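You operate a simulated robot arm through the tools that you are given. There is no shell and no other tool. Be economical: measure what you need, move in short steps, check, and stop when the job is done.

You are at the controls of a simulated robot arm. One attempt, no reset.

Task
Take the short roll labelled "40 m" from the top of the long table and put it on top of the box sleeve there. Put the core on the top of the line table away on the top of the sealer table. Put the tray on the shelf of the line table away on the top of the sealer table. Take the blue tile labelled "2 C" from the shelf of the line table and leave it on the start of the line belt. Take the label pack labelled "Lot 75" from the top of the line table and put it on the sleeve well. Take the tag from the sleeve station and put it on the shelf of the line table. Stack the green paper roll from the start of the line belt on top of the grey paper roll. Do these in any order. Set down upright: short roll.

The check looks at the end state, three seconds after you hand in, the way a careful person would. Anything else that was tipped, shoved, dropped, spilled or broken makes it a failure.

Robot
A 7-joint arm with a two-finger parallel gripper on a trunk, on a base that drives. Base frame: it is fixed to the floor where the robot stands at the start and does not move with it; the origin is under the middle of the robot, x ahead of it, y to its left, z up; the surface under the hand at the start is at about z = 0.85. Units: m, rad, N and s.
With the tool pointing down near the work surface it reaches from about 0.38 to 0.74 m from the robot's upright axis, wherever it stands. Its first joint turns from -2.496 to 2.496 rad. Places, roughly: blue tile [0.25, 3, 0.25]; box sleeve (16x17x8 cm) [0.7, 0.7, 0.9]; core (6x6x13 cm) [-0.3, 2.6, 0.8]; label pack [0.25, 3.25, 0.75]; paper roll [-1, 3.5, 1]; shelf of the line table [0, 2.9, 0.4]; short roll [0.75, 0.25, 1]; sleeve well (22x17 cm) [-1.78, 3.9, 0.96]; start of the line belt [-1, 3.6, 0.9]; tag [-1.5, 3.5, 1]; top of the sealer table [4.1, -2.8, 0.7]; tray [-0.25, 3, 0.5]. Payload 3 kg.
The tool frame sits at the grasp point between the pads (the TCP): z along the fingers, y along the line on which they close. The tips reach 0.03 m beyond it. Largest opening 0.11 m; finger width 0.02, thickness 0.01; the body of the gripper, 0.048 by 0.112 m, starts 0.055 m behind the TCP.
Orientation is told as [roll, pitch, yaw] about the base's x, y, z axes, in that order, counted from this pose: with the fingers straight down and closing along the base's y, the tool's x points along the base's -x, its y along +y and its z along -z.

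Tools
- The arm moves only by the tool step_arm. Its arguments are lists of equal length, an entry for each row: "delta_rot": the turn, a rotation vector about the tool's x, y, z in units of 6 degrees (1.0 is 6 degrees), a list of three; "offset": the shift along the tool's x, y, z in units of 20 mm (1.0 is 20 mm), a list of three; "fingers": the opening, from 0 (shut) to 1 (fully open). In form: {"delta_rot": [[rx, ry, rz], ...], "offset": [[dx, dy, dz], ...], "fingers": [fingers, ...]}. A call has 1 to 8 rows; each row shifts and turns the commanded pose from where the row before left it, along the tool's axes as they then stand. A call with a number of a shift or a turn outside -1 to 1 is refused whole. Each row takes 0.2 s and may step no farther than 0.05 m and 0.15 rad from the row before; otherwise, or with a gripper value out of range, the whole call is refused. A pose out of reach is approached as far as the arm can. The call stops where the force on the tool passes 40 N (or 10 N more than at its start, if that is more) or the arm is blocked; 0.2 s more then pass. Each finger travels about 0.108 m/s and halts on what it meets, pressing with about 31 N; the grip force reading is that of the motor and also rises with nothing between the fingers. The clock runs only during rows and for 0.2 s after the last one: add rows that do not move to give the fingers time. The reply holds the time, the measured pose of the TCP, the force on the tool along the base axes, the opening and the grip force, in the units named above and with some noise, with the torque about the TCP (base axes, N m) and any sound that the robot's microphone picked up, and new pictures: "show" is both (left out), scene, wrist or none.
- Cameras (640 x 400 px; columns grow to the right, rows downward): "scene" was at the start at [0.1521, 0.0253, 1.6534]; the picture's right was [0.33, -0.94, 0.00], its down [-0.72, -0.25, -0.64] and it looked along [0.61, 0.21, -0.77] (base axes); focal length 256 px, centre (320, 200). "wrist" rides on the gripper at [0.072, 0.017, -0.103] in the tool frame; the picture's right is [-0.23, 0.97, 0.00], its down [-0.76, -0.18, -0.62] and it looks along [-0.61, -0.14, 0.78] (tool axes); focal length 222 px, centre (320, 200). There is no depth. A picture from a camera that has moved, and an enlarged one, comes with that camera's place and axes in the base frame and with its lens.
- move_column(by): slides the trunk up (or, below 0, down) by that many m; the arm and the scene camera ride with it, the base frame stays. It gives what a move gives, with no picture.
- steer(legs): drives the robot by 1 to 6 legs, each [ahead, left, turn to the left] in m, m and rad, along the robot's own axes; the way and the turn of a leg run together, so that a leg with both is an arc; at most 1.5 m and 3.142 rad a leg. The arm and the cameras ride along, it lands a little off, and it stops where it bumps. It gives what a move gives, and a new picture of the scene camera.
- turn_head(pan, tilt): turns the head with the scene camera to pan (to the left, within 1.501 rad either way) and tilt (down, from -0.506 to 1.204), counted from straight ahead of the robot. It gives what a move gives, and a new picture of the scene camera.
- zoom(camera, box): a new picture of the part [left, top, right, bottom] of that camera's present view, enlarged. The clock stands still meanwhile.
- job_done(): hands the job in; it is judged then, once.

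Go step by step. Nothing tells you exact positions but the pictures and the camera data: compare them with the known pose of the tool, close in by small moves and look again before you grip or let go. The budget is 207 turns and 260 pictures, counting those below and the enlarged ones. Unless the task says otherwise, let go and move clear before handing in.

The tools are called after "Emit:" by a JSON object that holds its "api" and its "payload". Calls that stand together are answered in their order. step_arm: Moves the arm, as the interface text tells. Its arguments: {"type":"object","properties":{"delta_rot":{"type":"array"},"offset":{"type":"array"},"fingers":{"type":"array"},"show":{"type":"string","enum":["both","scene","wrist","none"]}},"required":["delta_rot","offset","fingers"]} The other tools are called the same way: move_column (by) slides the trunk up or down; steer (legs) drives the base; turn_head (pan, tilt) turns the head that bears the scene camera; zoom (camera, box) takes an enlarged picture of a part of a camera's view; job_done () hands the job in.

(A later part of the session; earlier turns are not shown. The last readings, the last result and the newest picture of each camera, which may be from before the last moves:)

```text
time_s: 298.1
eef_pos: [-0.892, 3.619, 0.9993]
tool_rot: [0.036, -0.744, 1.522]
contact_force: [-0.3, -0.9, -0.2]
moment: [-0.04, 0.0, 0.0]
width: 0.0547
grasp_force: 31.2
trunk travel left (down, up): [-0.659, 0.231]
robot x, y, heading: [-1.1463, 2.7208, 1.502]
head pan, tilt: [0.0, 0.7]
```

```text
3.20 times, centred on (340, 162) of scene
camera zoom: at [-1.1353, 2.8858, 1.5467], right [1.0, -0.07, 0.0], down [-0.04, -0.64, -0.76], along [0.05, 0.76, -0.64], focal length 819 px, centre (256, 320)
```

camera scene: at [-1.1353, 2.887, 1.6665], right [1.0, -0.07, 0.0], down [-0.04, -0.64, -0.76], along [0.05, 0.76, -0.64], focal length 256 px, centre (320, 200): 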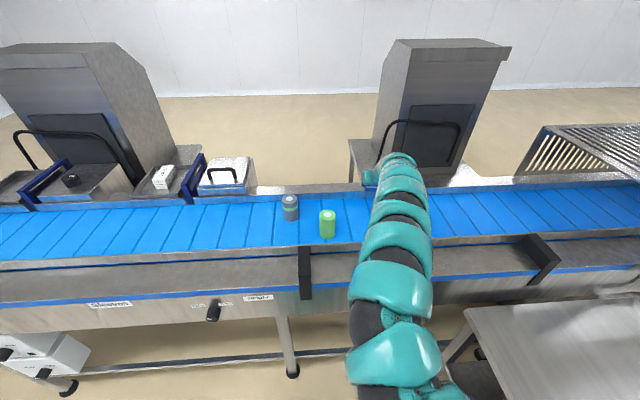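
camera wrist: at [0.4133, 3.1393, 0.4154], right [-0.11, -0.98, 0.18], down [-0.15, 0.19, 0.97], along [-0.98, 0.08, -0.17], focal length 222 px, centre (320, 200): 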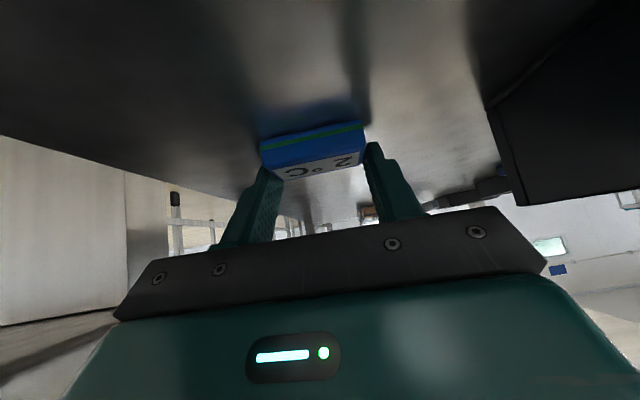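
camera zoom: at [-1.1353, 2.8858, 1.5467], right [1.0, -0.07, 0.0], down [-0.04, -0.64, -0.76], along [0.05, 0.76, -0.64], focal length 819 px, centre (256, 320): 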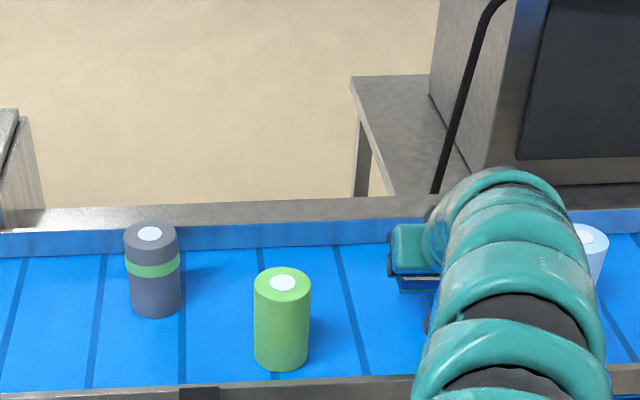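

Lowering toward the belt, watching the force.

Emit:
{"api": "steer", "payload": {"legs": [[0.035, 0.0, 0]]}}

Emit:
{"api": "move_column", "payload": {"by": -0.05}}

Emit:
{"api": "zoom", "payload": {"camera": "wrist", "box": [160, 50, 480, 250]}}

```text
time_s: 299.0
eef_pos: [-0.8898, 3.6558, 0.9973]
tool_rot: [0.036, -0.742, 1.523]
contact_force: [0.4, 0.0, -1.1]
moment: [0.0, 0.02, -0.02]
width: 0.0546
grasp_force: 31.1
trunk travel left (down, up): [-0.659, 0.231]
robot x, y, heading: [-1.146, 2.7573, 1.504]
head pan, tilt: [0.0, 0.7]
camera scene: at [-1.1325, 2.9241, 1.5463], right [1.0, -0.07, 0.0], down [-0.04, -0.64, -0.76], along [0.05, 0.76, -0.65], focal length 256 px, centre (320, 200)
```

scene: 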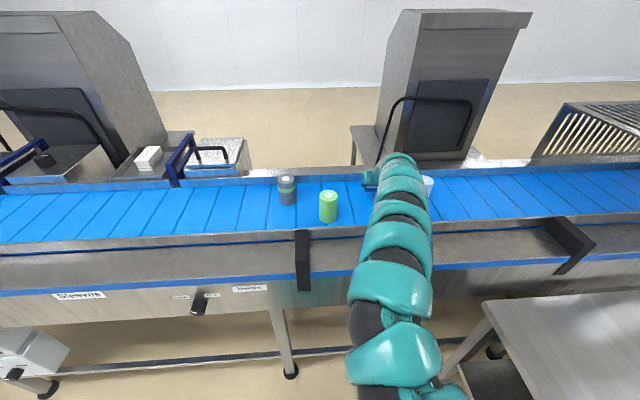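

```text
time_s: 299.9
eef_pos: [-0.8887, 3.6574, 0.9594]
tool_rot: [0.03, -0.768, 1.521]
contact_force: [1.2, 5.2, 13.1]
moment: [-0.05, -0.39, 0.16]
width: 0.0547
grasp_force: 31.3
trunk travel left (down, up): [-0.609, 0.281]
robot x, y, heading: [-1.146, 2.7576, 1.501]
head pan, tilt: [0.0, 0.7]
stopped: the force on the tool passed its limit at 41 N (the readings are from after the stop); the commanded pose is now the measured one
```

```text
2.00 times, centred on (320, 150) of wrist
camera zoom: at [-0.9092, 3.5342, 0.9822], right [-0.97, 0.19, 0.18], down [0.2, 0.11, 0.97], along [0.17, 0.98, -0.14], focal length 444 px, centre (320, 300)
```

zoom: 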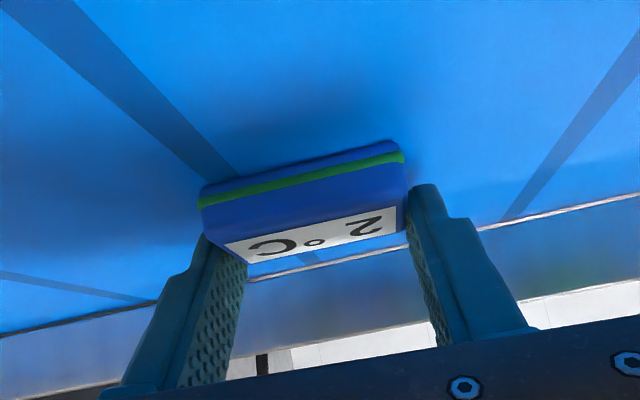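

The tile rests on the belt (contact at TCP 0.959). Releasing.

Emit:
{"api": "step_arm", "payload": {"delta_rot": [[0, 0, 0], [0, 0, 0], [0, 0, 0], [0, 0, 0]], "offset": [[0, 0, 0], [0, 0, 0], [0, 0, 0], [0, 0, 0]], "fingers": [0.54, 0.62, 0.75, 0.75], "show": "none"}}

Emit:
{"api": "move_column", "payload": {"by": 0.15}}

Emit:
{"api": "zoom", "payload": {"camera": "wrist", "box": [0, 0, 640, 400]}}

```text
time_s: 300.9
eef_pos: [-0.8932, 3.6576, 0.9587]
tool_rot: [0.03, -0.765, 1.527]
contact_force: [-19.9, 7.9, 25.0]
moment: [0.55, -0.4, 0.56]
width: 0.0718
grasp_force: 0.1
trunk travel left (down, up): [-0.609, 0.281]
robot x, y, heading: [-1.146, 2.7584, 1.502]
head pan, tilt: [0.0, 0.7]
```

```text
time_s: 302.7
eef_pos: [-0.8883, 3.6583, 1.1048]
tool_rot: [0.032, -0.762, 1.524]
contact_force: [-1.0, 1.0, 0.1]
moment: [0.01, 0.0, 0.0]
width: 0.0825
grasp_force: 0.0
trunk travel left (down, up): [-0.759, 0.131]
robot x, y, heading: [-1.1427, 2.7555, 1.499]
head pan, tilt: [0.0, 0.7]
```

```text
1.00 times, centred on (320, 200) of wrist (not enlarged: the box is as wide or as high as the picture)
camera zoom: at [-0.909, 3.5341, 1.1291], right [-0.97, 0.19, 0.18], down [0.2, 0.12, 0.97], along [0.16, 0.97, -0.15], focal length 222 px, centre (320, 200)
```

zoom: 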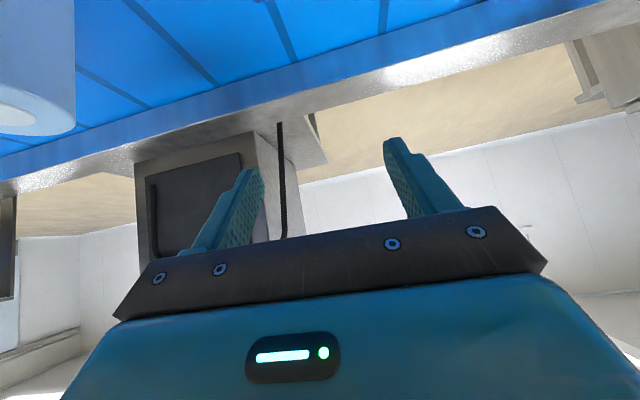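

I'll back off and look at the belt from the scene camera.

Emit:
{"api": "steer", "payload": {"legs": [[-0.3, 0.1, 0]]}}

Emit:
{"api": "zoom", "payload": {"camera": "scene", "box": [260, 120, 460, 245]}}

```text
time_s: 304.8
eef_pos: [-1.0086, 3.3646, 1.1071]
tool_rot: [0.032, -0.763, 1.522]
contact_force: [-0.2, -0.7, 0.1]
moment: [0.03, 0.03, 0.01]
width: 0.0824
grasp_force: 0.1
trunk travel left (down, up): [-0.759, 0.131]
robot x, y, heading: [-1.2608, 2.4663, 1.505]
head pan, tilt: [0.0, 0.7]
camera scene: at [-1.2532, 2.6275, 1.6466], right [1.0, -0.07, 0.0], down [-0.04, -0.64, -0.77], along [0.05, 0.76, -0.64], focal length 256 px, centre (320, 200)
```

scene: 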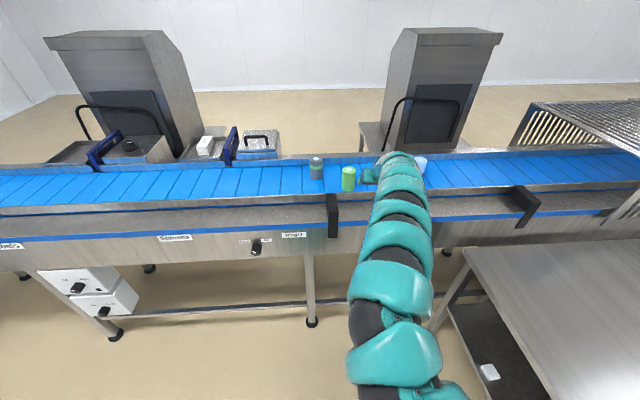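

```text
3.20 times, centred on (360, 182) of scene
camera zoom: at [-1.2532, 2.6275, 1.6466], right [1.0, -0.07, 0.0], down [-0.04, -0.64, -0.77], along [0.05, 0.76, -0.64], focal length 819 px, centre (192, 256)
```

zoom: 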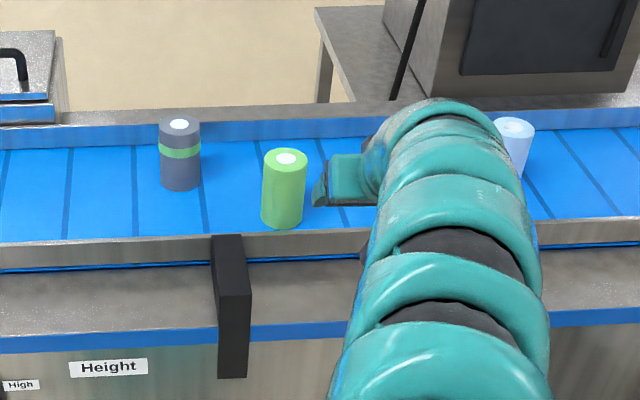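

Rolls are about 6 cm in diameter, tops at z≈1.02. I'll return the tool to vertical.

Emit:
{"api": "step_arm", "payload": {"delta_rot": [[0, 1, 0], [0, 1, 0], [0, 1, 0], [0, 1, 0], [0, 1, 0], [0, 1, 0], [0, 1, 0], [0, 0.25, 0]], "offset": [[0, 0, 0], [0, 0, 0], [0, 0, 0], [0, 0, 0], [0, 0, 0], [0, 0, 0], [0, 0, 0], [0, 0, 0]], "fingers": [0.9, 0.9, 0.9, 0.9, 0.9, 0.9, 0.9, 0.9]}}

```text
time_s: 306.6
eef_pos: [-1.0098, 3.3651, 1.1052]
tool_rot: [0.028, -0.473, 1.535]
contact_force: [0.7, -0.7, 0.1]
moment: [0.0, 0.02, 0.0]
width: 0.0992
grasp_force: 0.0
out of reach, approached as far as the arm can: row 3, 4, 5, 6, 7
trunk travel left (down, up): [-0.759, 0.131]
robot x, y, heading: [-1.2619, 2.4609, 1.507]
head pan, tilt: [0.0, 0.7]
camera scene: at [-1.2522, 2.6287, 1.6464], right [1.0, -0.07, 0.0], down [-0.04, -0.64, -0.76], along [0.05, 0.76, -0.64], focal length 256 px, centre (320, 200)
camera wrist: at [-1.0292, 3.2531, 1.1634], right [-0.97, 0.22, 0.13], down [0.21, 0.39, 0.9], along [0.15, 0.89, -0.42], focal length 222 px, centre (320, 200)
```

scene: 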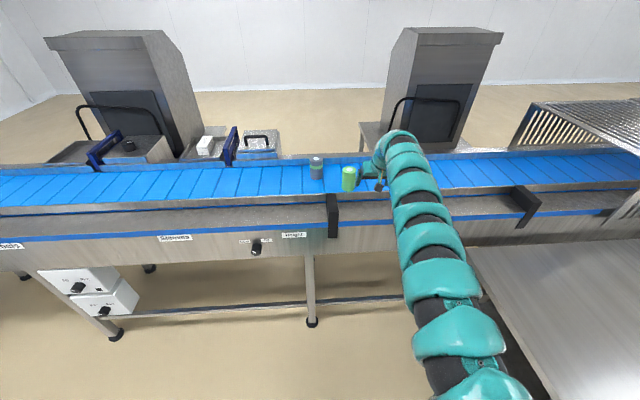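
wrist: 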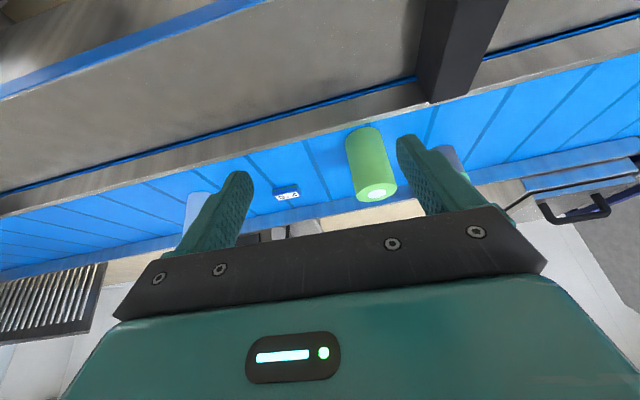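

The tile lies flat on the belt with its label up. I'll retract the hand a little while finishing the rotation to vertical.

Emit:
{"api": "step_arm", "payload": {"delta_rot": [[0, 0, 0], [0, 0.75, 0], [0, 0.75, 0], [0, 0.75, 0], [0, 0.75, 0], [0, 0.75, 0], [0, 0.75, 0], [0, 0, 0]], "offset": [[0.9, 0, -0.45], [0.9, 0, -0.45], [0.95, 0, -0.35], [0.95, 0, -0.25], [1, 0, -0.2], [1, 0, -0.1], [1, 0, 0], [1, 0, 0]], "fingers": [0.9, 0.9, 0.9, 0.9, 0.9, 0.9, 0.9, 0.9]}}

```text
time_s: 308.4
eef_pos: [-1.012, 3.2024, 1.1008]
tool_rot: [0.022, -0.002, 1.545]
contact_force: [-0.4, -0.1, -0.6]
moment: [0.0, 0.01, -0.01]
width: 0.0988
grasp_force: 0.1
trunk travel left (down, up): [-0.759, 0.131]
robot x, y, heading: [-1.2637, 2.4639, 1.505]
head pan, tilt: [0.0, 0.7]
camera scene: at [-1.2535, 2.6269, 1.6467], right [1.0, -0.07, 0.0], down [-0.04, -0.64, -0.77], along [0.05, 0.76, -0.64], focal length 256 px, centre (320, 200)
camera wrist: at [-1.0294, 3.1302, 1.2024], right [-0.97, 0.25, 0.02], down [0.21, 0.76, 0.62], along [0.14, 0.6, -0.78], focal length 222 px, centre (320, 200)
```

scene: 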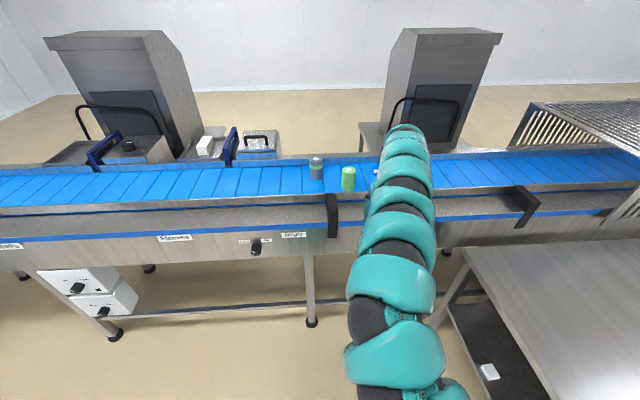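
wrist: 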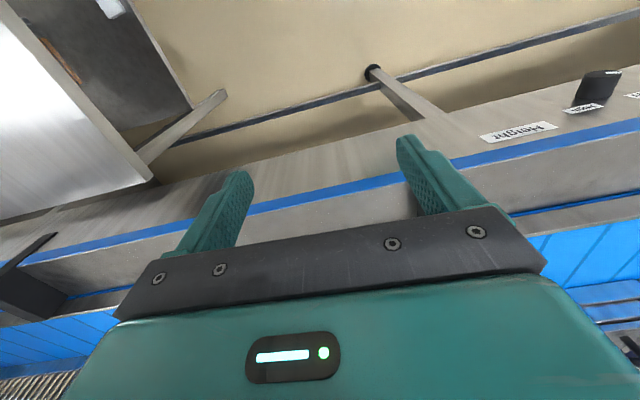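

Vertical again. I'll correct the small roll, raise a little, and drive so the hand is above the green roll at about (-1.062, 3.571).

Emit:
{"api": "step_arm", "payload": {"delta_rot": [[0.21, 0, 0], [0, 0, 0]], "offset": [[0, 0, -1], [0, 0, -1]], "fingers": [0.9, 0.9], "show": "none"}}

Emit:
{"api": "steer", "payload": {"legs": [[0.365, 0.074, 0]]}}

Emit:
{"api": "zoom", "payload": {"camera": "wrist", "box": [0, 0, 640, 400]}}

Emit:
{"api": "zoom", "payload": {"camera": "scene", "box": [240, 120, 440, 245]}}

```text
time_s: 309.0
eef_pos: [-1.011, 3.2016, 1.1389]
tool_rot: [0.002, 0.001, 1.544]
contact_force: [0.4, -0.5, -0.2]
moment: [-0.01, 0.03, -0.02]
width: 0.0987
grasp_force: 0.0
trunk travel left (down, up): [-0.759, 0.131]
robot x, y, heading: [-1.2614, 2.4617, 1.502]
head pan, tilt: [0.0, 0.7]
```

```text
time_s: 311.3
eef_pos: [-1.0701, 3.567, 1.1374]
tool_rot: [0.003, 0.0, 1.553]
contact_force: [0.1, 0.7, -0.2]
moment: [-0.01, 0.02, 0.04]
width: 0.099
grasp_force: 0.1
trunk travel left (down, up): [-0.759, 0.131]
robot x, y, heading: [-1.3148, 2.8256, 1.513]
head pan, tilt: [0.0, 0.7]
camera scene: at [-1.3059, 2.9913, 1.6463], right [1.0, -0.06, 0.0], down [-0.04, -0.64, -0.76], along [0.05, 0.76, -0.64], focal length 256 px, centre (320, 200)
```

scene: 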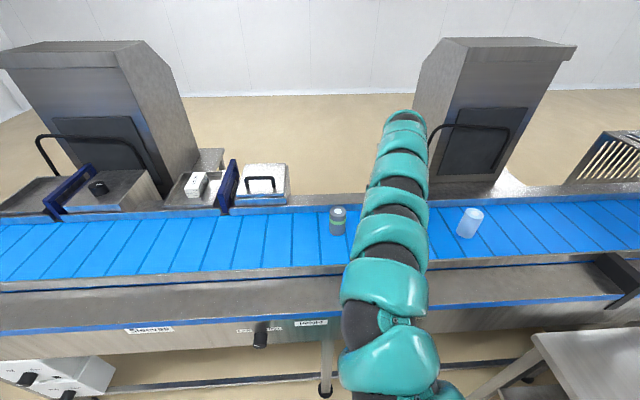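

```text
1.00 times, centred on (320, 200) of wrist (not enlarged: the box is as wide or as high as the picture)
camera zoom: at [-1.0888, 3.4935, 1.2408], right [-0.97, 0.24, 0.0], down [0.19, 0.76, 0.62], along [0.15, 0.6, -0.78], focal length 222 px, centre (320, 200)
```

zoom: 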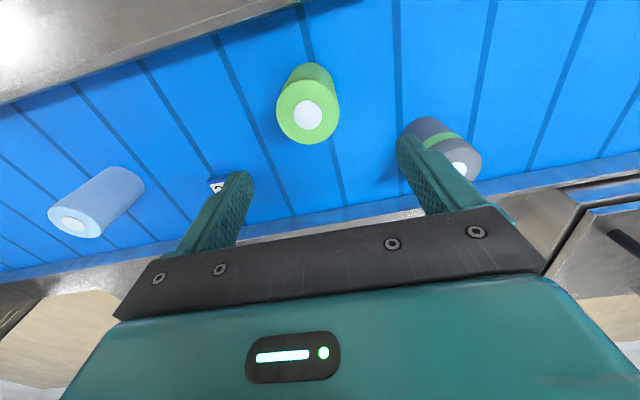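

```text
3.20 times, centred on (340, 182) of scene
camera zoom: at [-1.3059, 2.9913, 1.6463], right [1.0, -0.06, 0.0], down [-0.04, -0.64, -0.76], along [0.05, 0.76, -0.64], focal length 819 px, centre (256, 256)
```

zoom: 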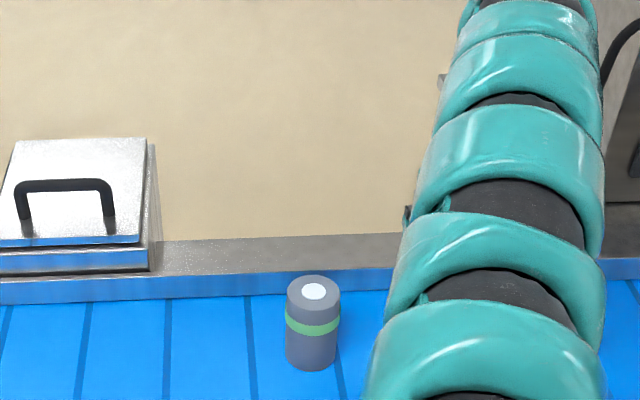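

Green roll centre refined to about (-1.063, 3.552). Adjusting and descending around it.

Emit:
{"api": "step_arm", "payload": {"delta_rot": [[0, 0, 0], [0, 0, 0], [0, 0, 0], [0, 0, 0]], "offset": [[0.7, -0.35, 0], [0, 0, 1], [0, 0, 1], [0, 0, 0.5]], "fingers": [0.9, 0.9, 0.9, 0.9], "show": "wrist"}}

```text
time_s: 312.3
eef_pos: [-1.0636, 3.5523, 1.0883]
tool_rot: [0.004, -0.001, 1.555]
contact_force: [0.0, 0.1, 0.6]
moment: [0.03, 0.02, -0.02]
width: 0.0991
grasp_force: 0.1
trunk travel left (down, up): [-0.759, 0.131]
robot x, y, heading: [-1.316, 2.8257, 1.507]
head pan, tilt: [0.0, 0.7]
camera wrist: at [-1.0821, 3.4788, 1.1912], right [-0.97, 0.24, 0.0], down [0.19, 0.76, 0.62], along [0.15, 0.6, -0.78], focal length 222 px, centre (320, 200)
```

wrist: 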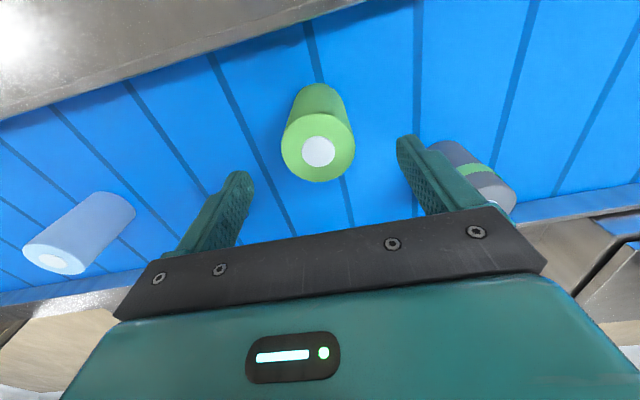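

Well centred. Descend and grip.

Emit:
{"api": "step_arm", "payload": {"delta_rot": [[0, 0, 0], [0, 0, 0], [0, 0, 0], [0, 0, 0], [0, 0, 0], [0, 0, 0], [0, 0, 0], [0, 0, 0]], "offset": [[0, 0, 1], [0, 0, 1], [0, 0, 1], [0, 0, 1], [0, 0, 0.2], [0, 0, 0], [0, 0, 0], [0, 0, 0]], "fingers": [0.9, 0.9, 0.9, 0.9, 0.9, 0.5, 0.35, 0.35], "show": "wrist"}}

```text
time_s: 314.1
eef_pos: [-1.0627, 3.552, 1.0044]
tool_rot: [0.003, -0.002, 1.554]
contact_force: [-1.2, -0.2, 1.1]
moment: [-0.03, 0.03, -0.02]
width: 0.0586
grasp_force: 30.8
trunk travel left (down, up): [-0.759, 0.131]
robot x, y, heading: [-1.3131, 2.8218, 1.509]
head pan, tilt: [0.0, 0.7]
camera wrist: at [-1.0825, 3.4785, 1.1066], right [-0.97, 0.24, 0.0], down [0.19, 0.76, 0.62], along [0.15, 0.61, -0.78], focal length 222 px, centre (320, 200)
```

wrist: 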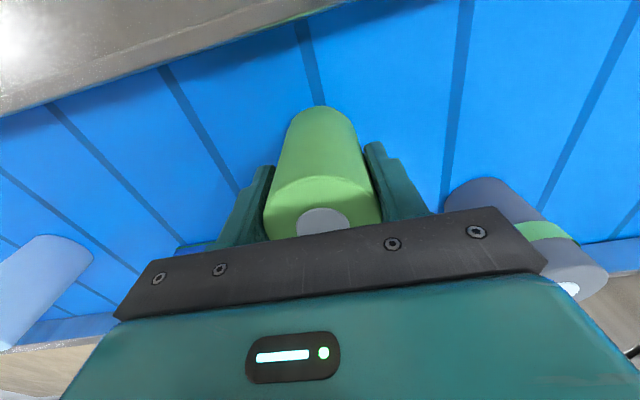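

Gripped (5.9 cm). Lifting 16 cm.

Emit:
{"api": "step_arm", "payload": {"delta_rot": [[0, 0, 0], [0, 0, 0], [0, 0, 0], [0, 0, 0], [0, 0, 0], [0, 0, 0], [0, 0, 0], [0, 0, 0]], "offset": [[0, 0, -0.5], [0, 0, -1], [0, 0, -1], [0, 0, -1], [0, 0, -1], [0, 0, -1], [0, 0, -1], [0, 0, -1]], "fingers": [0.35, 0.35, 0.35, 0.35, 0.35, 0.35, 0.35, 0.35]}}

Emit:
{"api": "zoom", "payload": {"camera": "scene", "box": [280, 130, 440, 255]}}

```text
time_s: 315.9
eef_pos: [-1.0636, 3.5505, 1.1554]
tool_rot: [0.0, 0.0, 1.554]
contact_force: [1.0, -1.0, -0.8]
moment: [-0.04, -0.03, 0.01]
width: 0.0587
grasp_force: 30.7
trunk travel left (down, up): [-0.759, 0.131]
robot x, y, heading: [-1.3115, 2.8281, 1.509]
head pan, tilt: [0.0, 0.7]
camera scene: at [-1.3058, 2.9902, 1.6465], right [1.0, -0.06, 0.0], down [-0.04, -0.64, -0.76], along [0.05, 0.76, -0.64], focal length 256 px, centre (320, 200)
camera wrist: at [-1.0827, 3.4782, 1.2567], right [-0.97, 0.24, 0.0], down [0.19, 0.76, 0.62], along [0.15, 0.6, -0.78], focal length 222 px, centre (320, 200)
```

scene: 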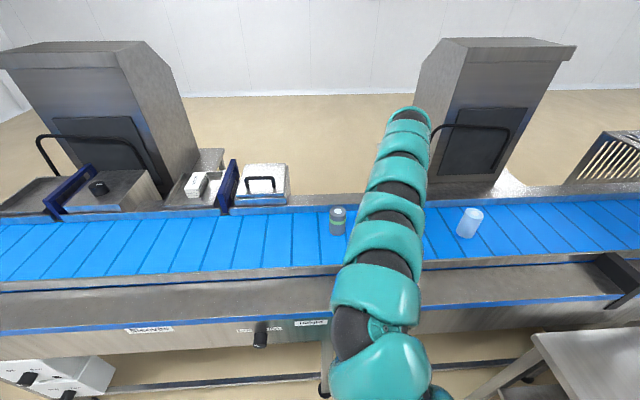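
wrist: 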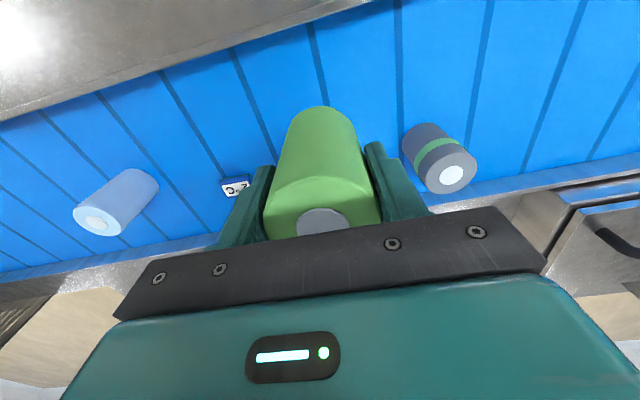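

```text
3.20 times, centred on (360, 192) of scene
camera zoom: at [-1.3058, 2.9902, 1.6465], right [1.0, -0.06, 0.0], down [-0.04, -0.64, -0.76], along [0.05, 0.76, -0.64], focal length 819 px, centre (192, 224)
```

zoom: 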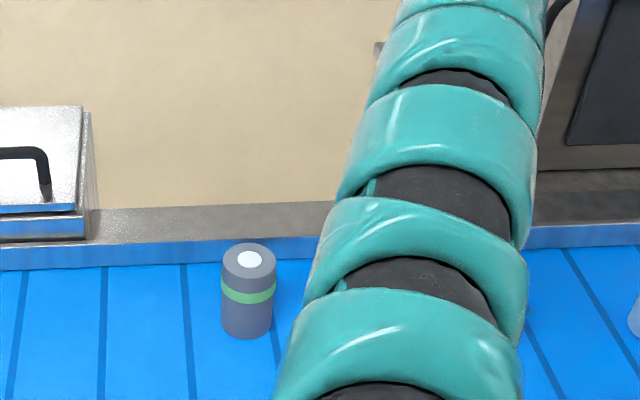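

Emit:
{"api": "zoom", "payload": {"camera": "wrist", "box": [390, 110, 490, 210]}}

```text
4.00 times, centred on (440, 160) of wrist
camera zoom: at [-1.0827, 3.4782, 1.2567], right [-0.97, 0.24, 0.0], down [0.19, 0.76, 0.62], along [0.15, 0.6, -0.78], focal length 888 px, centre (-160, 360)
```

zoom: 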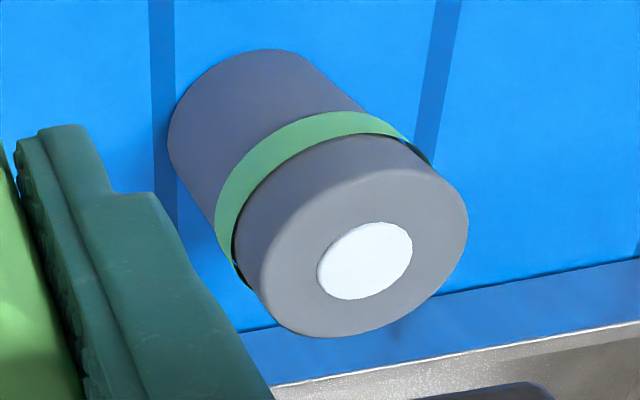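

The grey roll's top centre is at (-1.1995, 3.652, 1.033). I'll shift the base to bring the green roll above it, then fine-tune.

Emit:
{"api": "steer", "payload": {"legs": [[0.093, 0.142, 0]]}}

Emit:
{"api": "zoom", "payload": {"camera": "wrist", "box": [200, 50, 440, 250]}}

```text
time_s: 317.4
eef_pos: [-1.1977, 3.6537, 1.1552]
tool_rot: [0.003, 0.001, 1.553]
contact_force: [-0.2, 0.1, -1.2]
moment: [-0.02, -0.06, -0.01]
width: 0.0586
grasp_force: 30.8
trunk travel left (down, up): [-0.759, 0.131]
robot x, y, heading: [-1.4492, 2.9289, 1.51]
head pan, tilt: [0.0, 0.7]
camera scene: at [-1.4419, 3.0933, 1.6463], right [1.0, -0.06, 0.0], down [-0.04, -0.64, -0.76], along [0.05, 0.76, -0.64], focal length 256 px, centre (320, 200)
```

scene: 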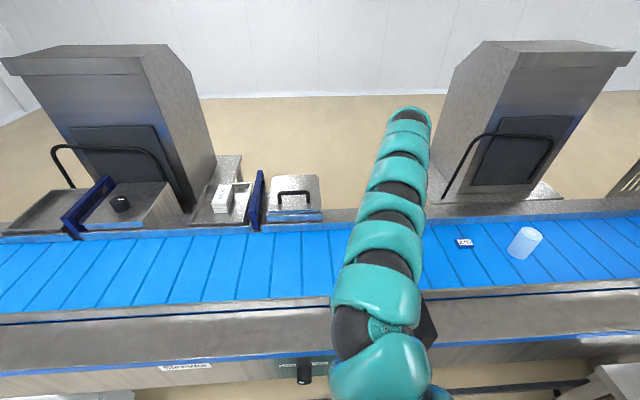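

```text
2.00 times, centred on (320, 150) of wrist
camera zoom: at [-1.2182, 3.5811, 1.2561], right [-0.97, 0.24, 0.0], down [0.19, 0.76, 0.62], along [0.15, 0.6, -0.78], focal length 444 px, centre (320, 300)
```

zoom: 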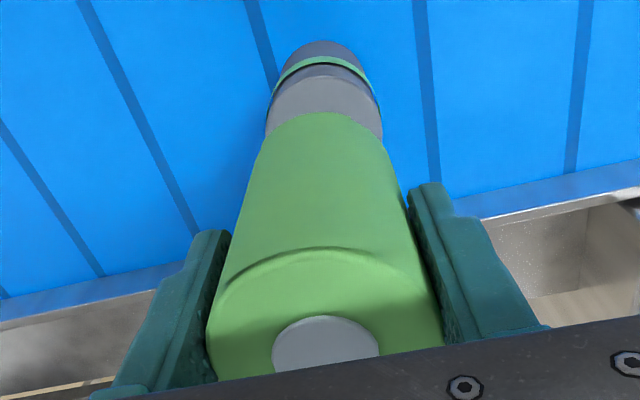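

Nearly aligned; I'll make a tiny correction and lower to just above the grey roll.

Emit:
{"api": "step_arm", "payload": {"delta_rot": [[0, 0, 0], [0, 0, 0], [0, 0, 0]], "offset": [[0.2, 0.09, 0.5], [0, 0, 0.6], [0, 0, 0.6]], "fingers": [0.35, 0.35, 0.35], "show": "none"}}

Emit:
{"api": "zoom", "payload": {"camera": "wrist", "box": [200, 50, 440, 250]}}

Emit:
{"api": "zoom", "payload": {"camera": "scene", "box": [320, 180, 440, 280]}}

```text
time_s: 318.2
eef_pos: [-1.1999, 3.6494, 1.1194]
tool_rot: [0.003, -0.002, 1.553]
contact_force: [-0.3, 0.5, -1.1]
moment: [-0.05, 0.0, 0.01]
width: 0.0584
grasp_force: 31.1
trunk travel left (down, up): [-0.759, 0.131]
robot x, y, heading: [-1.4488, 2.9305, 1.506]
head pan, tilt: [0.0, 0.7]
```

```text
2.00 times, centred on (320, 150) of wrist
camera zoom: at [-1.2187, 3.5769, 1.2223], right [-0.97, 0.24, 0.0], down [0.19, 0.76, 0.62], along [0.15, 0.61, -0.78], focal length 444 px, centre (320, 300)
```

zoom: 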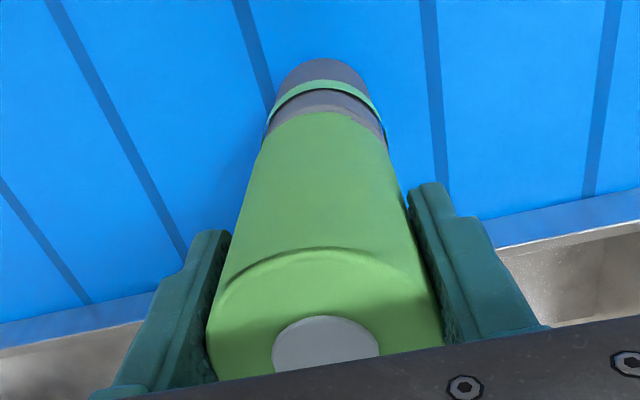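

```text
4.00 times, centred on (380, 230) of scene
camera zoom: at [-1.4406, 3.0924, 1.6464], right [1.0, -0.06, 0.0], down [-0.04, -0.64, -0.76], along [0.05, 0.76, -0.64], focal length 1024 px, centre (80, 80)
```

zoom: 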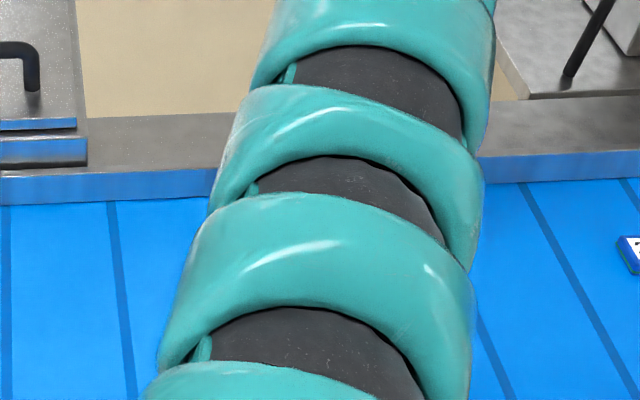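

Now small steps down to contact.

Emit:
{"api": "step_arm", "payload": {"delta_rot": [[0, 0, 0], [0, 0, 0]], "offset": [[0, 0, 0.1], [0, 0, 0.1]], "fingers": [0.35, 0.35], "show": "none"}}

Emit:
{"api": "step_arm", "payload": {"delta_rot": [[0, 0, 0], [0, 0, 0]], "offset": [[0, 0, 0.07], [0, 0, 0.07]], "fingers": [0.35, 0.35], "show": "none"}}

Emit:
{"api": "step_arm", "payload": {"delta_rot": [[0, 0, 0], [0, 0, 0]], "offset": [[0, 0, 0.07], [0, 0, 0.05]], "fingers": [0.35, 0.35], "show": "wrist"}}

```text
time_s: 318.8
eef_pos: [-1.1998, 3.6495, 1.1172]
tool_rot: [0.001, -0.004, 1.554]
contact_force: [-0.1, 0.5, 0.1]
moment: [0.01, -0.02, -0.01]
width: 0.0586
grasp_force: 30.4
trunk travel left (down, up): [-0.759, 0.131]
robot x, y, heading: [-1.4476, 2.927, 1.507]
head pan, tilt: [0.0, 0.7]
```

```text
time_s: 319.4
eef_pos: [-1.1997, 3.6487, 1.1133]
tool_rot: [0.001, -0.002, 1.554]
contact_force: [0.7, 0.5, -0.6]
moment: [-0.04, 0.04, 0.0]
width: 0.0587
grasp_force: 31.4
trunk travel left (down, up): [-0.759, 0.131]
robot x, y, heading: [-1.4494, 2.9272, 1.51]
head pan, tilt: [0.0, 0.7]
```

```text
time_s: 320.0
eef_pos: [-1.2, 3.6491, 1.1115]
tool_rot: [0.003, -0.002, 1.553]
contact_force: [-0.1, 0.5, 0.0]
moment: [0.0, -0.01, -0.02]
width: 0.0586
grasp_force: 30.6
trunk travel left (down, up): [-0.759, 0.131]
robot x, y, heading: [-1.4477, 2.9289, 1.514]
head pan, tilt: [0.0, 0.7]
camera wrist: at [-1.2193, 3.5763, 1.2128], right [-0.97, 0.24, 0.0], down [0.19, 0.76, 0.62], along [0.15, 0.61, -0.78], focal length 222 px, centre (320, 200)
```

wrist: 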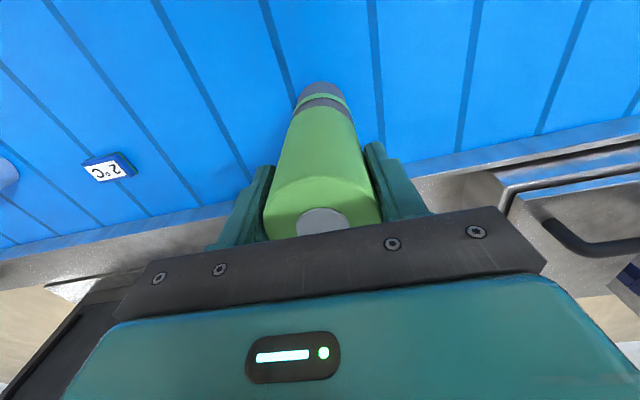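

Emit:
{"api": "step_arm", "payload": {"delta_rot": [[0, 0, 0], [0, 0, 0]], "offset": [[0, 0, 0.06], [0, 0, 0.06]], "fingers": [0.35, 0.35], "show": "none"}}

Emit:
{"api": "step_arm", "payload": {"delta_rot": [[0, 0, 0], [0, 0, 0]], "offset": [[0, 0, 0.06], [0, 0, 0.06]], "fingers": [0.35, 0.35], "show": "none"}}

Emit:
{"api": "zoom", "payload": {"camera": "wrist", "box": [260, 60, 380, 160]}}

```text
time_s: 320.6
eef_pos: [-1.1997, 3.6497, 1.1093]
tool_rot: [0.001, -0.003, 1.553]
contact_force: [0.0, 0.4, -0.9]
moment: [0.01, -0.02, 0.0]
width: 0.059
grasp_force: 31.2
trunk travel left (down, up): [-0.759, 0.131]
robot x, y, heading: [-1.4485, 2.9297, 1.51]
head pan, tilt: [0.0, 0.7]
```

```text
time_s: 321.2
eef_pos: [-1.2003, 3.6489, 1.1059]
tool_rot: [0.001, -0.002, 1.55]
contact_force: [0.0, 0.5, -0.2]
moment: [-0.02, 0.05, -0.01]
width: 0.059
grasp_force: 30.4
trunk travel left (down, up): [-0.759, 0.131]
robot x, y, heading: [-1.4474, 2.9288, 1.507]
head pan, tilt: [0.0, 0.7]
```

```text
4.00 times, centred on (320, 110) of wrist
camera zoom: at [-1.2189, 3.5766, 1.2085], right [-0.97, 0.24, 0.0], down [0.19, 0.76, 0.62], along [0.15, 0.61, -0.78], focal length 888 px, centre (320, 560)
```

zoom: 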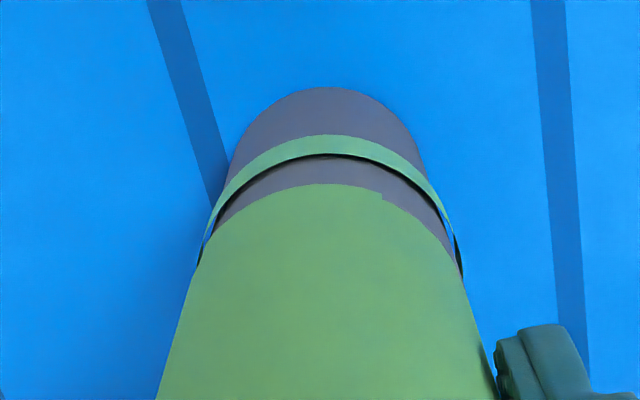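

Aligned. Continue down by millimetres.

Emit:
{"api": "step_arm", "payload": {"delta_rot": [[0, 0, 0], [0, 0, 0]], "offset": [[0, 0, 0.06], [0, 0, 0.06]], "fingers": [0.35, 0.35], "show": "none"}}

Emit:
{"api": "step_arm", "payload": {"delta_rot": [[0, 0, 0], [0, 0, 0]], "offset": [[0, 0, 0.06], [0, 0, 0.06]], "fingers": [0.35, 0.35], "show": "none"}}

Emit:
{"api": "step_arm", "payload": {"delta_rot": [[0, 0, 0], [0, 0, 0]], "offset": [[0, 0, 0.06], [0, 0, 0.06]], "fingers": [0.35, 0.35], "show": "wrist"}}

```text
time_s: 321.8
eef_pos: [-1.2007, 3.6495, 1.1043]
tool_rot: [0.003, -0.002, 1.553]
contact_force: [1.4, 0.9, 5.3]
moment: [0.05, -0.13, 0.03]
width: 0.0584
grasp_force: 30.5
trunk travel left (down, up): [-0.759, 0.131]
robot x, y, heading: [-1.4507, 2.9276, 1.512]
head pan, tilt: [0.0, 0.7]
```

```text
time_s: 322.4
eef_pos: [-1.2011, 3.6488, 1.1038]
tool_rot: [0.001, -0.007, 1.554]
contact_force: [0.8, 5.9, 25.5]
moment: [0.6, -0.12, -0.03]
width: 0.0586
grasp_force: 30.9
trunk travel left (down, up): [-0.759, 0.131]
robot x, y, heading: [-1.4509, 2.9279, 1.505]
head pan, tilt: [0.0, 0.7]
```

```text
time_s: 323.0
eef_pos: [-1.2019, 3.6474, 1.1012]
tool_rot: [0.002, -0.003, 1.552]
contact_force: [-0.6, 2.8, 27.8]
moment: [0.11, -0.04, 0.01]
width: 0.0586
grasp_force: 31.2
trunk travel left (down, up): [-0.759, 0.131]
robot x, y, heading: [-1.4534, 2.9266, 1.506]
head pan, tilt: [0.0, 0.7]
camera wrist: at [-1.2202, 3.5743, 1.2026], right [-0.97, 0.24, 0.0], down [0.19, 0.76, 0.62], along [0.15, 0.61, -0.78], focal length 222 px, centre (320, 200)
```

wrist: 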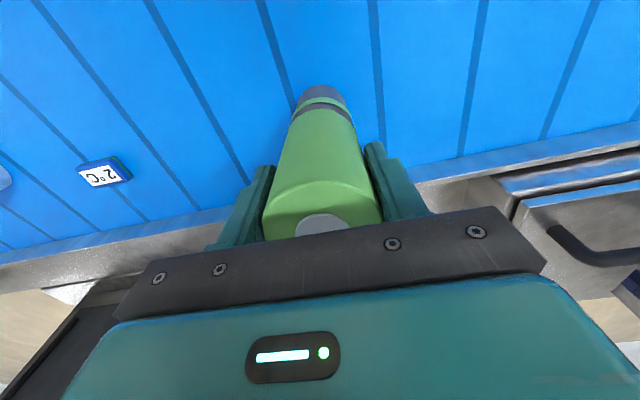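

In contact. I'll ease the pressure, then open and rise.

Emit:
{"api": "step_arm", "payload": {"delta_rot": [[0, 0, 0], [0, 0, 0], [0, 0, 0], [0, 0, 0]], "offset": [[0, 0, -0.1], [0, 0, 0], [0, 0, 0], [0, 0, 0]], "fingers": [0.35, 0.58, 0.7, 0.8], "show": "none"}}

Emit:
{"api": "zoom", "payload": {"camera": "wrist", "box": [200, 50, 440, 250]}}

```text
time_s: 324.0
eef_pos: [-1.1988, 3.6487, 1.1004]
tool_rot: [0.001, -0.001, 1.554]
contact_force: [-0.4, 0.2, -0.2]
moment: [-0.01, -0.02, 0.02]
width: 0.0879
grasp_force: 0.1
trunk travel left (down, up): [-0.759, 0.131]
robot x, y, heading: [-1.4517, 2.9263, 1.511]
head pan, tilt: [0.0, 0.7]
```

```text
2.00 times, centred on (320, 150) of wrist
camera zoom: at [-1.2192, 3.5762, 1.2029], right [-0.97, 0.24, 0.0], down [0.19, 0.76, 0.62], along [0.15, 0.6, -0.78], focal length 444 px, centre (320, 300)
```

zoom: 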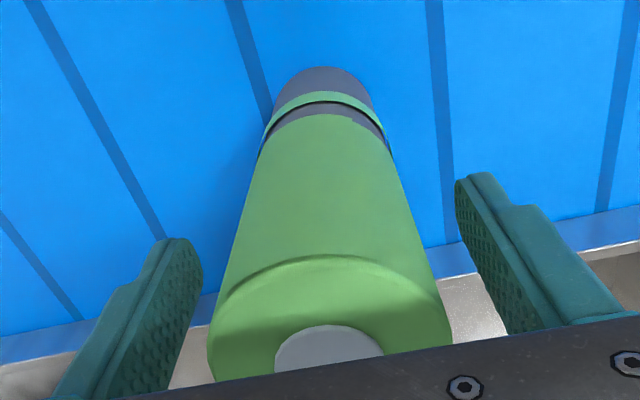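

Stacked and standing. Raise straight up (clear of the roll) and back away.

Emit:
{"api": "step_arm", "payload": {"delta_rot": [[0, 0, 0], [0, 0, 0], [0, 0, 0], [0, 0, 0], [0, 0, 0], [0, 0, 0], [0, 0, 0]], "offset": [[0, 0, -0.5], [0, 0, -1], [0, 0, -1], [0, 0, -1], [0, 0, -1], [0, 0, -1], [0, 0, -1]], "fingers": [0.9, 0.9, 0.9, 0.9, 0.9, 0.9, 0.9], "show": "none"}}

Emit:
{"api": "steer", "payload": {"legs": [[-0.4, 0, 0]]}}

Emit:
{"api": "zoom", "payload": {"camera": "scene", "box": [200, 120, 440, 245]}}

```text
time_s: 325.6
eef_pos: [-1.2013, 3.6483, 1.2302]
tool_rot: [0.003, 0.0, 1.553]
contact_force: [0.5, 0.3, -0.5]
moment: [0.03, -0.03, -0.01]
width: 0.0989
grasp_force: 0.0
trunk travel left (down, up): [-0.759, 0.131]
robot x, y, heading: [-1.4519, 2.9258, 1.513]
head pan, tilt: [0.0, 0.7]
```

```text
time_s: 328.1
eef_pos: [-1.2247, 3.2486, 1.2308]
tool_rot: [0.002, -0.002, 1.555]
contact_force: [0.0, -1.2, 0.5]
moment: [0.0, -0.03, 0.01]
width: 0.0992
grasp_force: 0.2
trunk travel left (down, up): [-0.759, 0.131]
robot x, y, heading: [-1.4765, 2.5244, 1.51]
head pan, tilt: [0.0, 0.7]
camera scene: at [-1.4648, 2.6922, 1.6466], right [1.0, -0.06, 0.0], down [-0.04, -0.64, -0.77], along [0.05, 0.76, -0.64], focal length 256 px, centre (320, 200)
```

scene: 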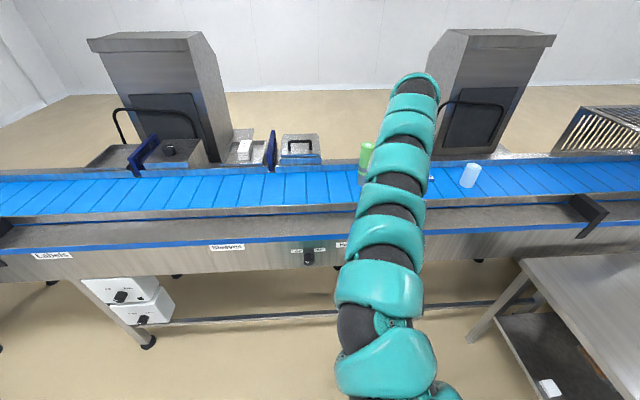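

```text
2.67 times, centred on (320, 182) of scene
camera zoom: at [-1.4648, 2.6922, 1.6466], right [1.0, -0.06, 0.0], down [-0.04, -0.64, -0.77], along [0.05, 0.76, -0.64], focal length 683 px, centre (320, 247)
```

zoom: 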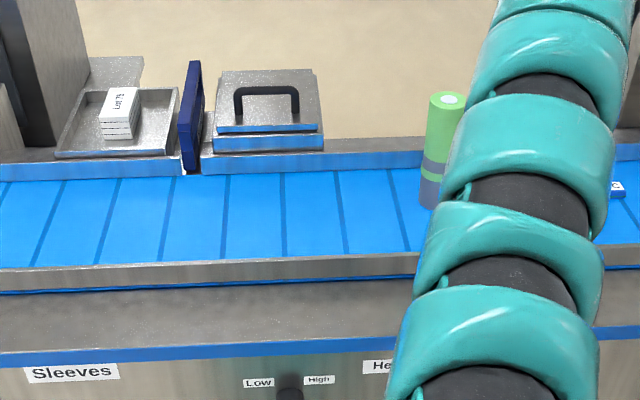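

The stack stands well and Lot 75 is in the well. Now the core near (-0.29, 2.635) on the line table: I'll drive so the hand is above it.

Emit:
{"api": "steer", "payload": {"legs": [[-0.556, 0, 0], [0, -0.972, 0]]}}

Emit:
{"api": "turn_head", "payload": {"pan": -0.2, "tilt": 0.8}}

Emit:
{"api": "zoom", "payload": {"camera": "wrist", "box": [0, 0, 640, 400]}}

```text
time_s: 335.9
eef_pos: [-0.299, 2.6237, 1.2287]
tool_rot: [0.0, 0.0, 1.545]
contact_force: [0.4, 0.3, 0.9]
moment: [-0.02, 0.0, -0.03]
width: 0.0987
grasp_force: 0.1
trunk travel left (down, up): [-0.759, 0.131]
robot x, y, heading: [-0.5548, 1.9022, 1.505]
head pan, tilt: [0.0, 0.7]
camera scene: at [-0.5422, 2.0703, 1.6465], right [1.0, -0.07, 0.0], down [-0.04, -0.64, -0.76], along [0.05, 0.76, -0.64], focal length 256 px, centre (320, 200)
```

scene: 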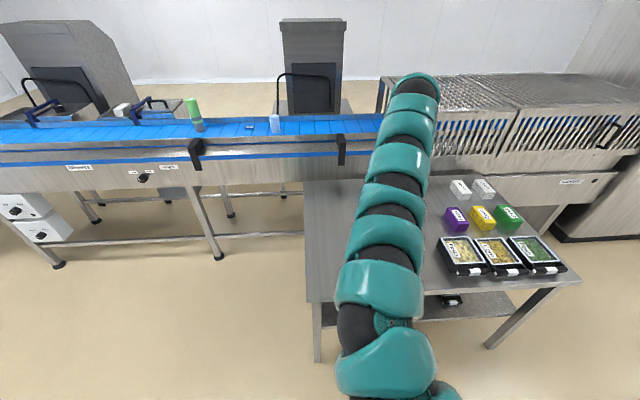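

```text
time_s: 336.6
eef_pos: [-0.2997, 2.6254, 1.2302]
tool_rot: [0.002, -0.002, 1.547]
contact_force: [-0.7, -0.7, -0.4]
moment: [0.0, -0.04, -0.01]
width: 0.0992
grasp_force: 0.1
trunk travel left (down, up): [-0.759, 0.131]
robot x, y, heading: [-0.5565, 1.9103, 1.506]
head pan, tilt: [-0.201, 0.799]
camera scene: at [-0.5272, 2.0634, 1.6382], right [0.96, -0.26, 0.0], down [-0.19, -0.69, -0.7], along [0.18, 0.67, -0.72], focal length 256 px, centre (320, 200)
```

scene: 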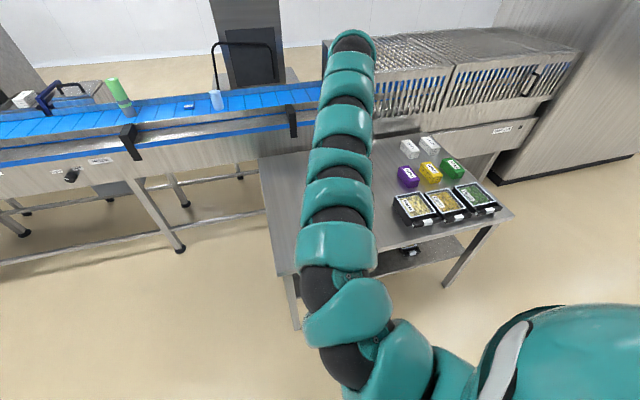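

```text
1.00 times, centred on (320, 200) of wrist (not enlarged: the box is as wide or as high as the picture)
camera zoom: at [-0.3188, 2.5522, 1.3316], right [-0.97, 0.25, 0.0], down [0.2, 0.76, 0.62], along [0.15, 0.6, -0.78], focal length 222 px, centre (320, 200)
```

zoom: 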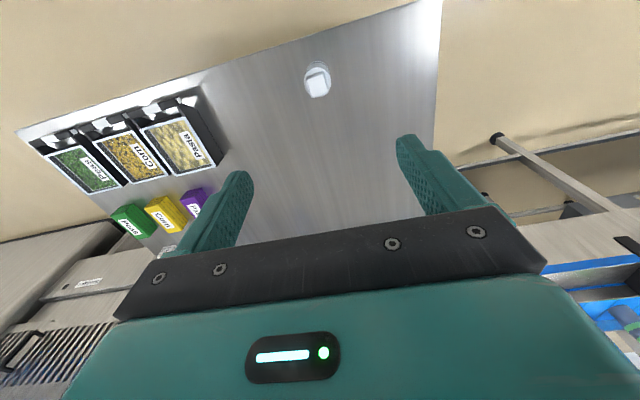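

The core is almost directly below. Lowering the trunk 0.25 m.

Emit:
{"api": "move_column", "payload": {"by": -0.26}}

Emit:
{"api": "zoom", "payload": {"camera": "wrist", "box": [200, 40, 440, 190]}}

```text
time_s: 339.3
eef_pos: [-0.2988, 2.625, 0.9706]
tool_rot: [0.002, 0.0, 1.548]
contact_force: [0.4, -0.1, -0.3]
moment: [0.02, 0.01, 0.01]
width: 0.099
grasp_force: 0.1
trunk travel left (down, up): [-0.499, 0.391]
robot x, y, heading: [-0.554, 1.9066, 1.504]
head pan, tilt: [-0.201, 0.799]
```

```text
2.67 times, centred on (320, 115) of wrist
camera zoom: at [-0.3188, 2.5521, 1.0717], right [-0.97, 0.25, 0.0], down [0.2, 0.76, 0.62], along [0.15, 0.6, -0.78], focal length 592 px, centre (320, 427)
```

zoom: 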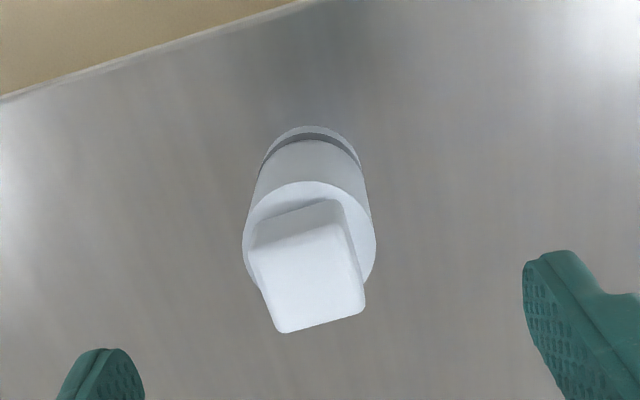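

Core centre about (-0.2946, 2.635), shoulder at z≈0.848. Adjust, descend to TCP 0.836 and grip the body.

Emit:
{"api": "step_arm", "payload": {"delta_rot": [[0, 0, 0], [0, 0, 0], [0, 0, 0], [0, 0, 0], [0, 0, 0], [0, 0, 0], [0, 0, 0], [0, 0, 0]], "offset": [[-0.5, -0.22, 0.7], [0, 0, 1], [0, 0, 1], [0, 0, 1], [0, 0, 1], [0, 0, 1], [0, 0, 1], [0, 0, 0]], "fingers": [0.9, 0.9, 0.9, 0.9, 0.9, 0.9, 0.9, 0.9], "show": "wrist"}}

```text
time_s: 341.1
eef_pos: [-0.2934, 2.6323, 0.8349]
tool_rot: [0.001, 0.001, 1.547]
contact_force: [0.6, -0.9, 0.3]
moment: [0.04, 0.03, 0.0]
width: 0.0991
grasp_force: 0.0
trunk travel left (down, up): [-0.499, 0.391]
robot x, y, heading: [-0.5495, 1.9043, 1.507]
head pan, tilt: [-0.201, 0.799]
camera wrist: at [-0.3144, 2.5608, 0.9372], right [-0.97, 0.25, 0.0], down [0.2, 0.76, 0.62], along [0.15, 0.6, -0.78], focal length 222 px, centre (320, 200)
```

wrist: 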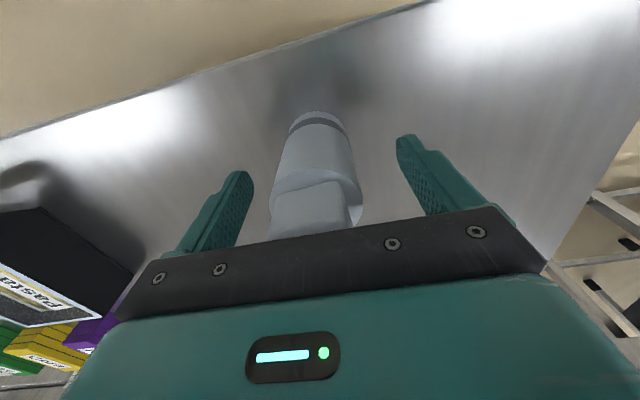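

Centred. Close and lift slightly.

Emit:
{"api": "step_arm", "payload": {"delta_rot": [[0, 0, 0], [0, 0, 0], [0, 0, 0], [0, 0, 0], [0, 0, 0], [0, 0, 0], [0, 0, 0], [0, 0, 0]], "offset": [[0, 0, 0], [0, 0, 0], [0, 0, 0], [0, 0, 0], [0, 0, -0.5], [0, 0, -1], [0, 0, -1], [0, 0, -1]], "fingers": [0.5, 0.3, 0.3, 0.3, 0.3, 0.3, 0.3, 0.3], "show": "wrist"}}

Emit:
{"api": "move_column", "payload": {"by": 0.25}}

```text
time_s: 342.9
eef_pos: [-0.2977, 2.6335, 0.905]
tool_rot: [0.002, 0.0, 1.546]
contact_force: [1.7, 0.2, -0.8]
moment: [0.0, 0.01, 0.0]
width: 0.053
grasp_force: 31.0
trunk travel left (down, up): [-0.499, 0.391]
robot x, y, heading: [-0.5545, 1.904, 1.508]
head pan, tilt: [-0.201, 0.799]
camera wrist: at [-0.3154, 2.5612, 1.0071], right [-0.97, 0.25, 0.0], down [0.2, 0.76, 0.62], along [0.15, 0.6, -0.78], focal length 222 px, centre (320, 200)
```

wrist: 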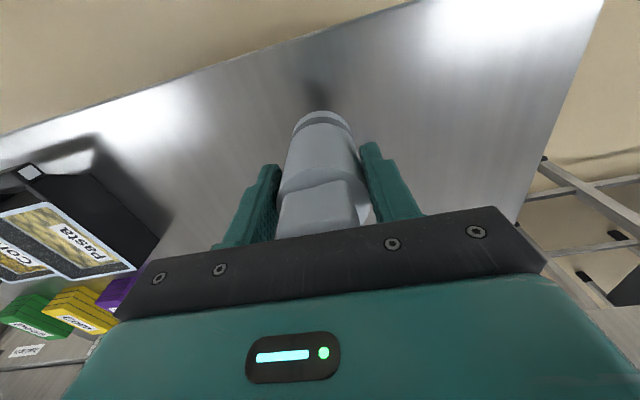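

```text
time_s: 345.5
eef_pos: [-0.2959, 2.6346, 1.1545]
tool_rot: [0.002, 0.0, 1.545]
contact_force: [-0.1, 0.3, -0.7]
moment: [-0.03, 0.02, 0.03]
width: 0.0531
grasp_force: 31.4
trunk travel left (down, up): [-0.749, 0.141]
robot x, y, heading: [-0.5526, 1.9048, 1.505]
head pan, tilt: [-0.201, 0.799]
```

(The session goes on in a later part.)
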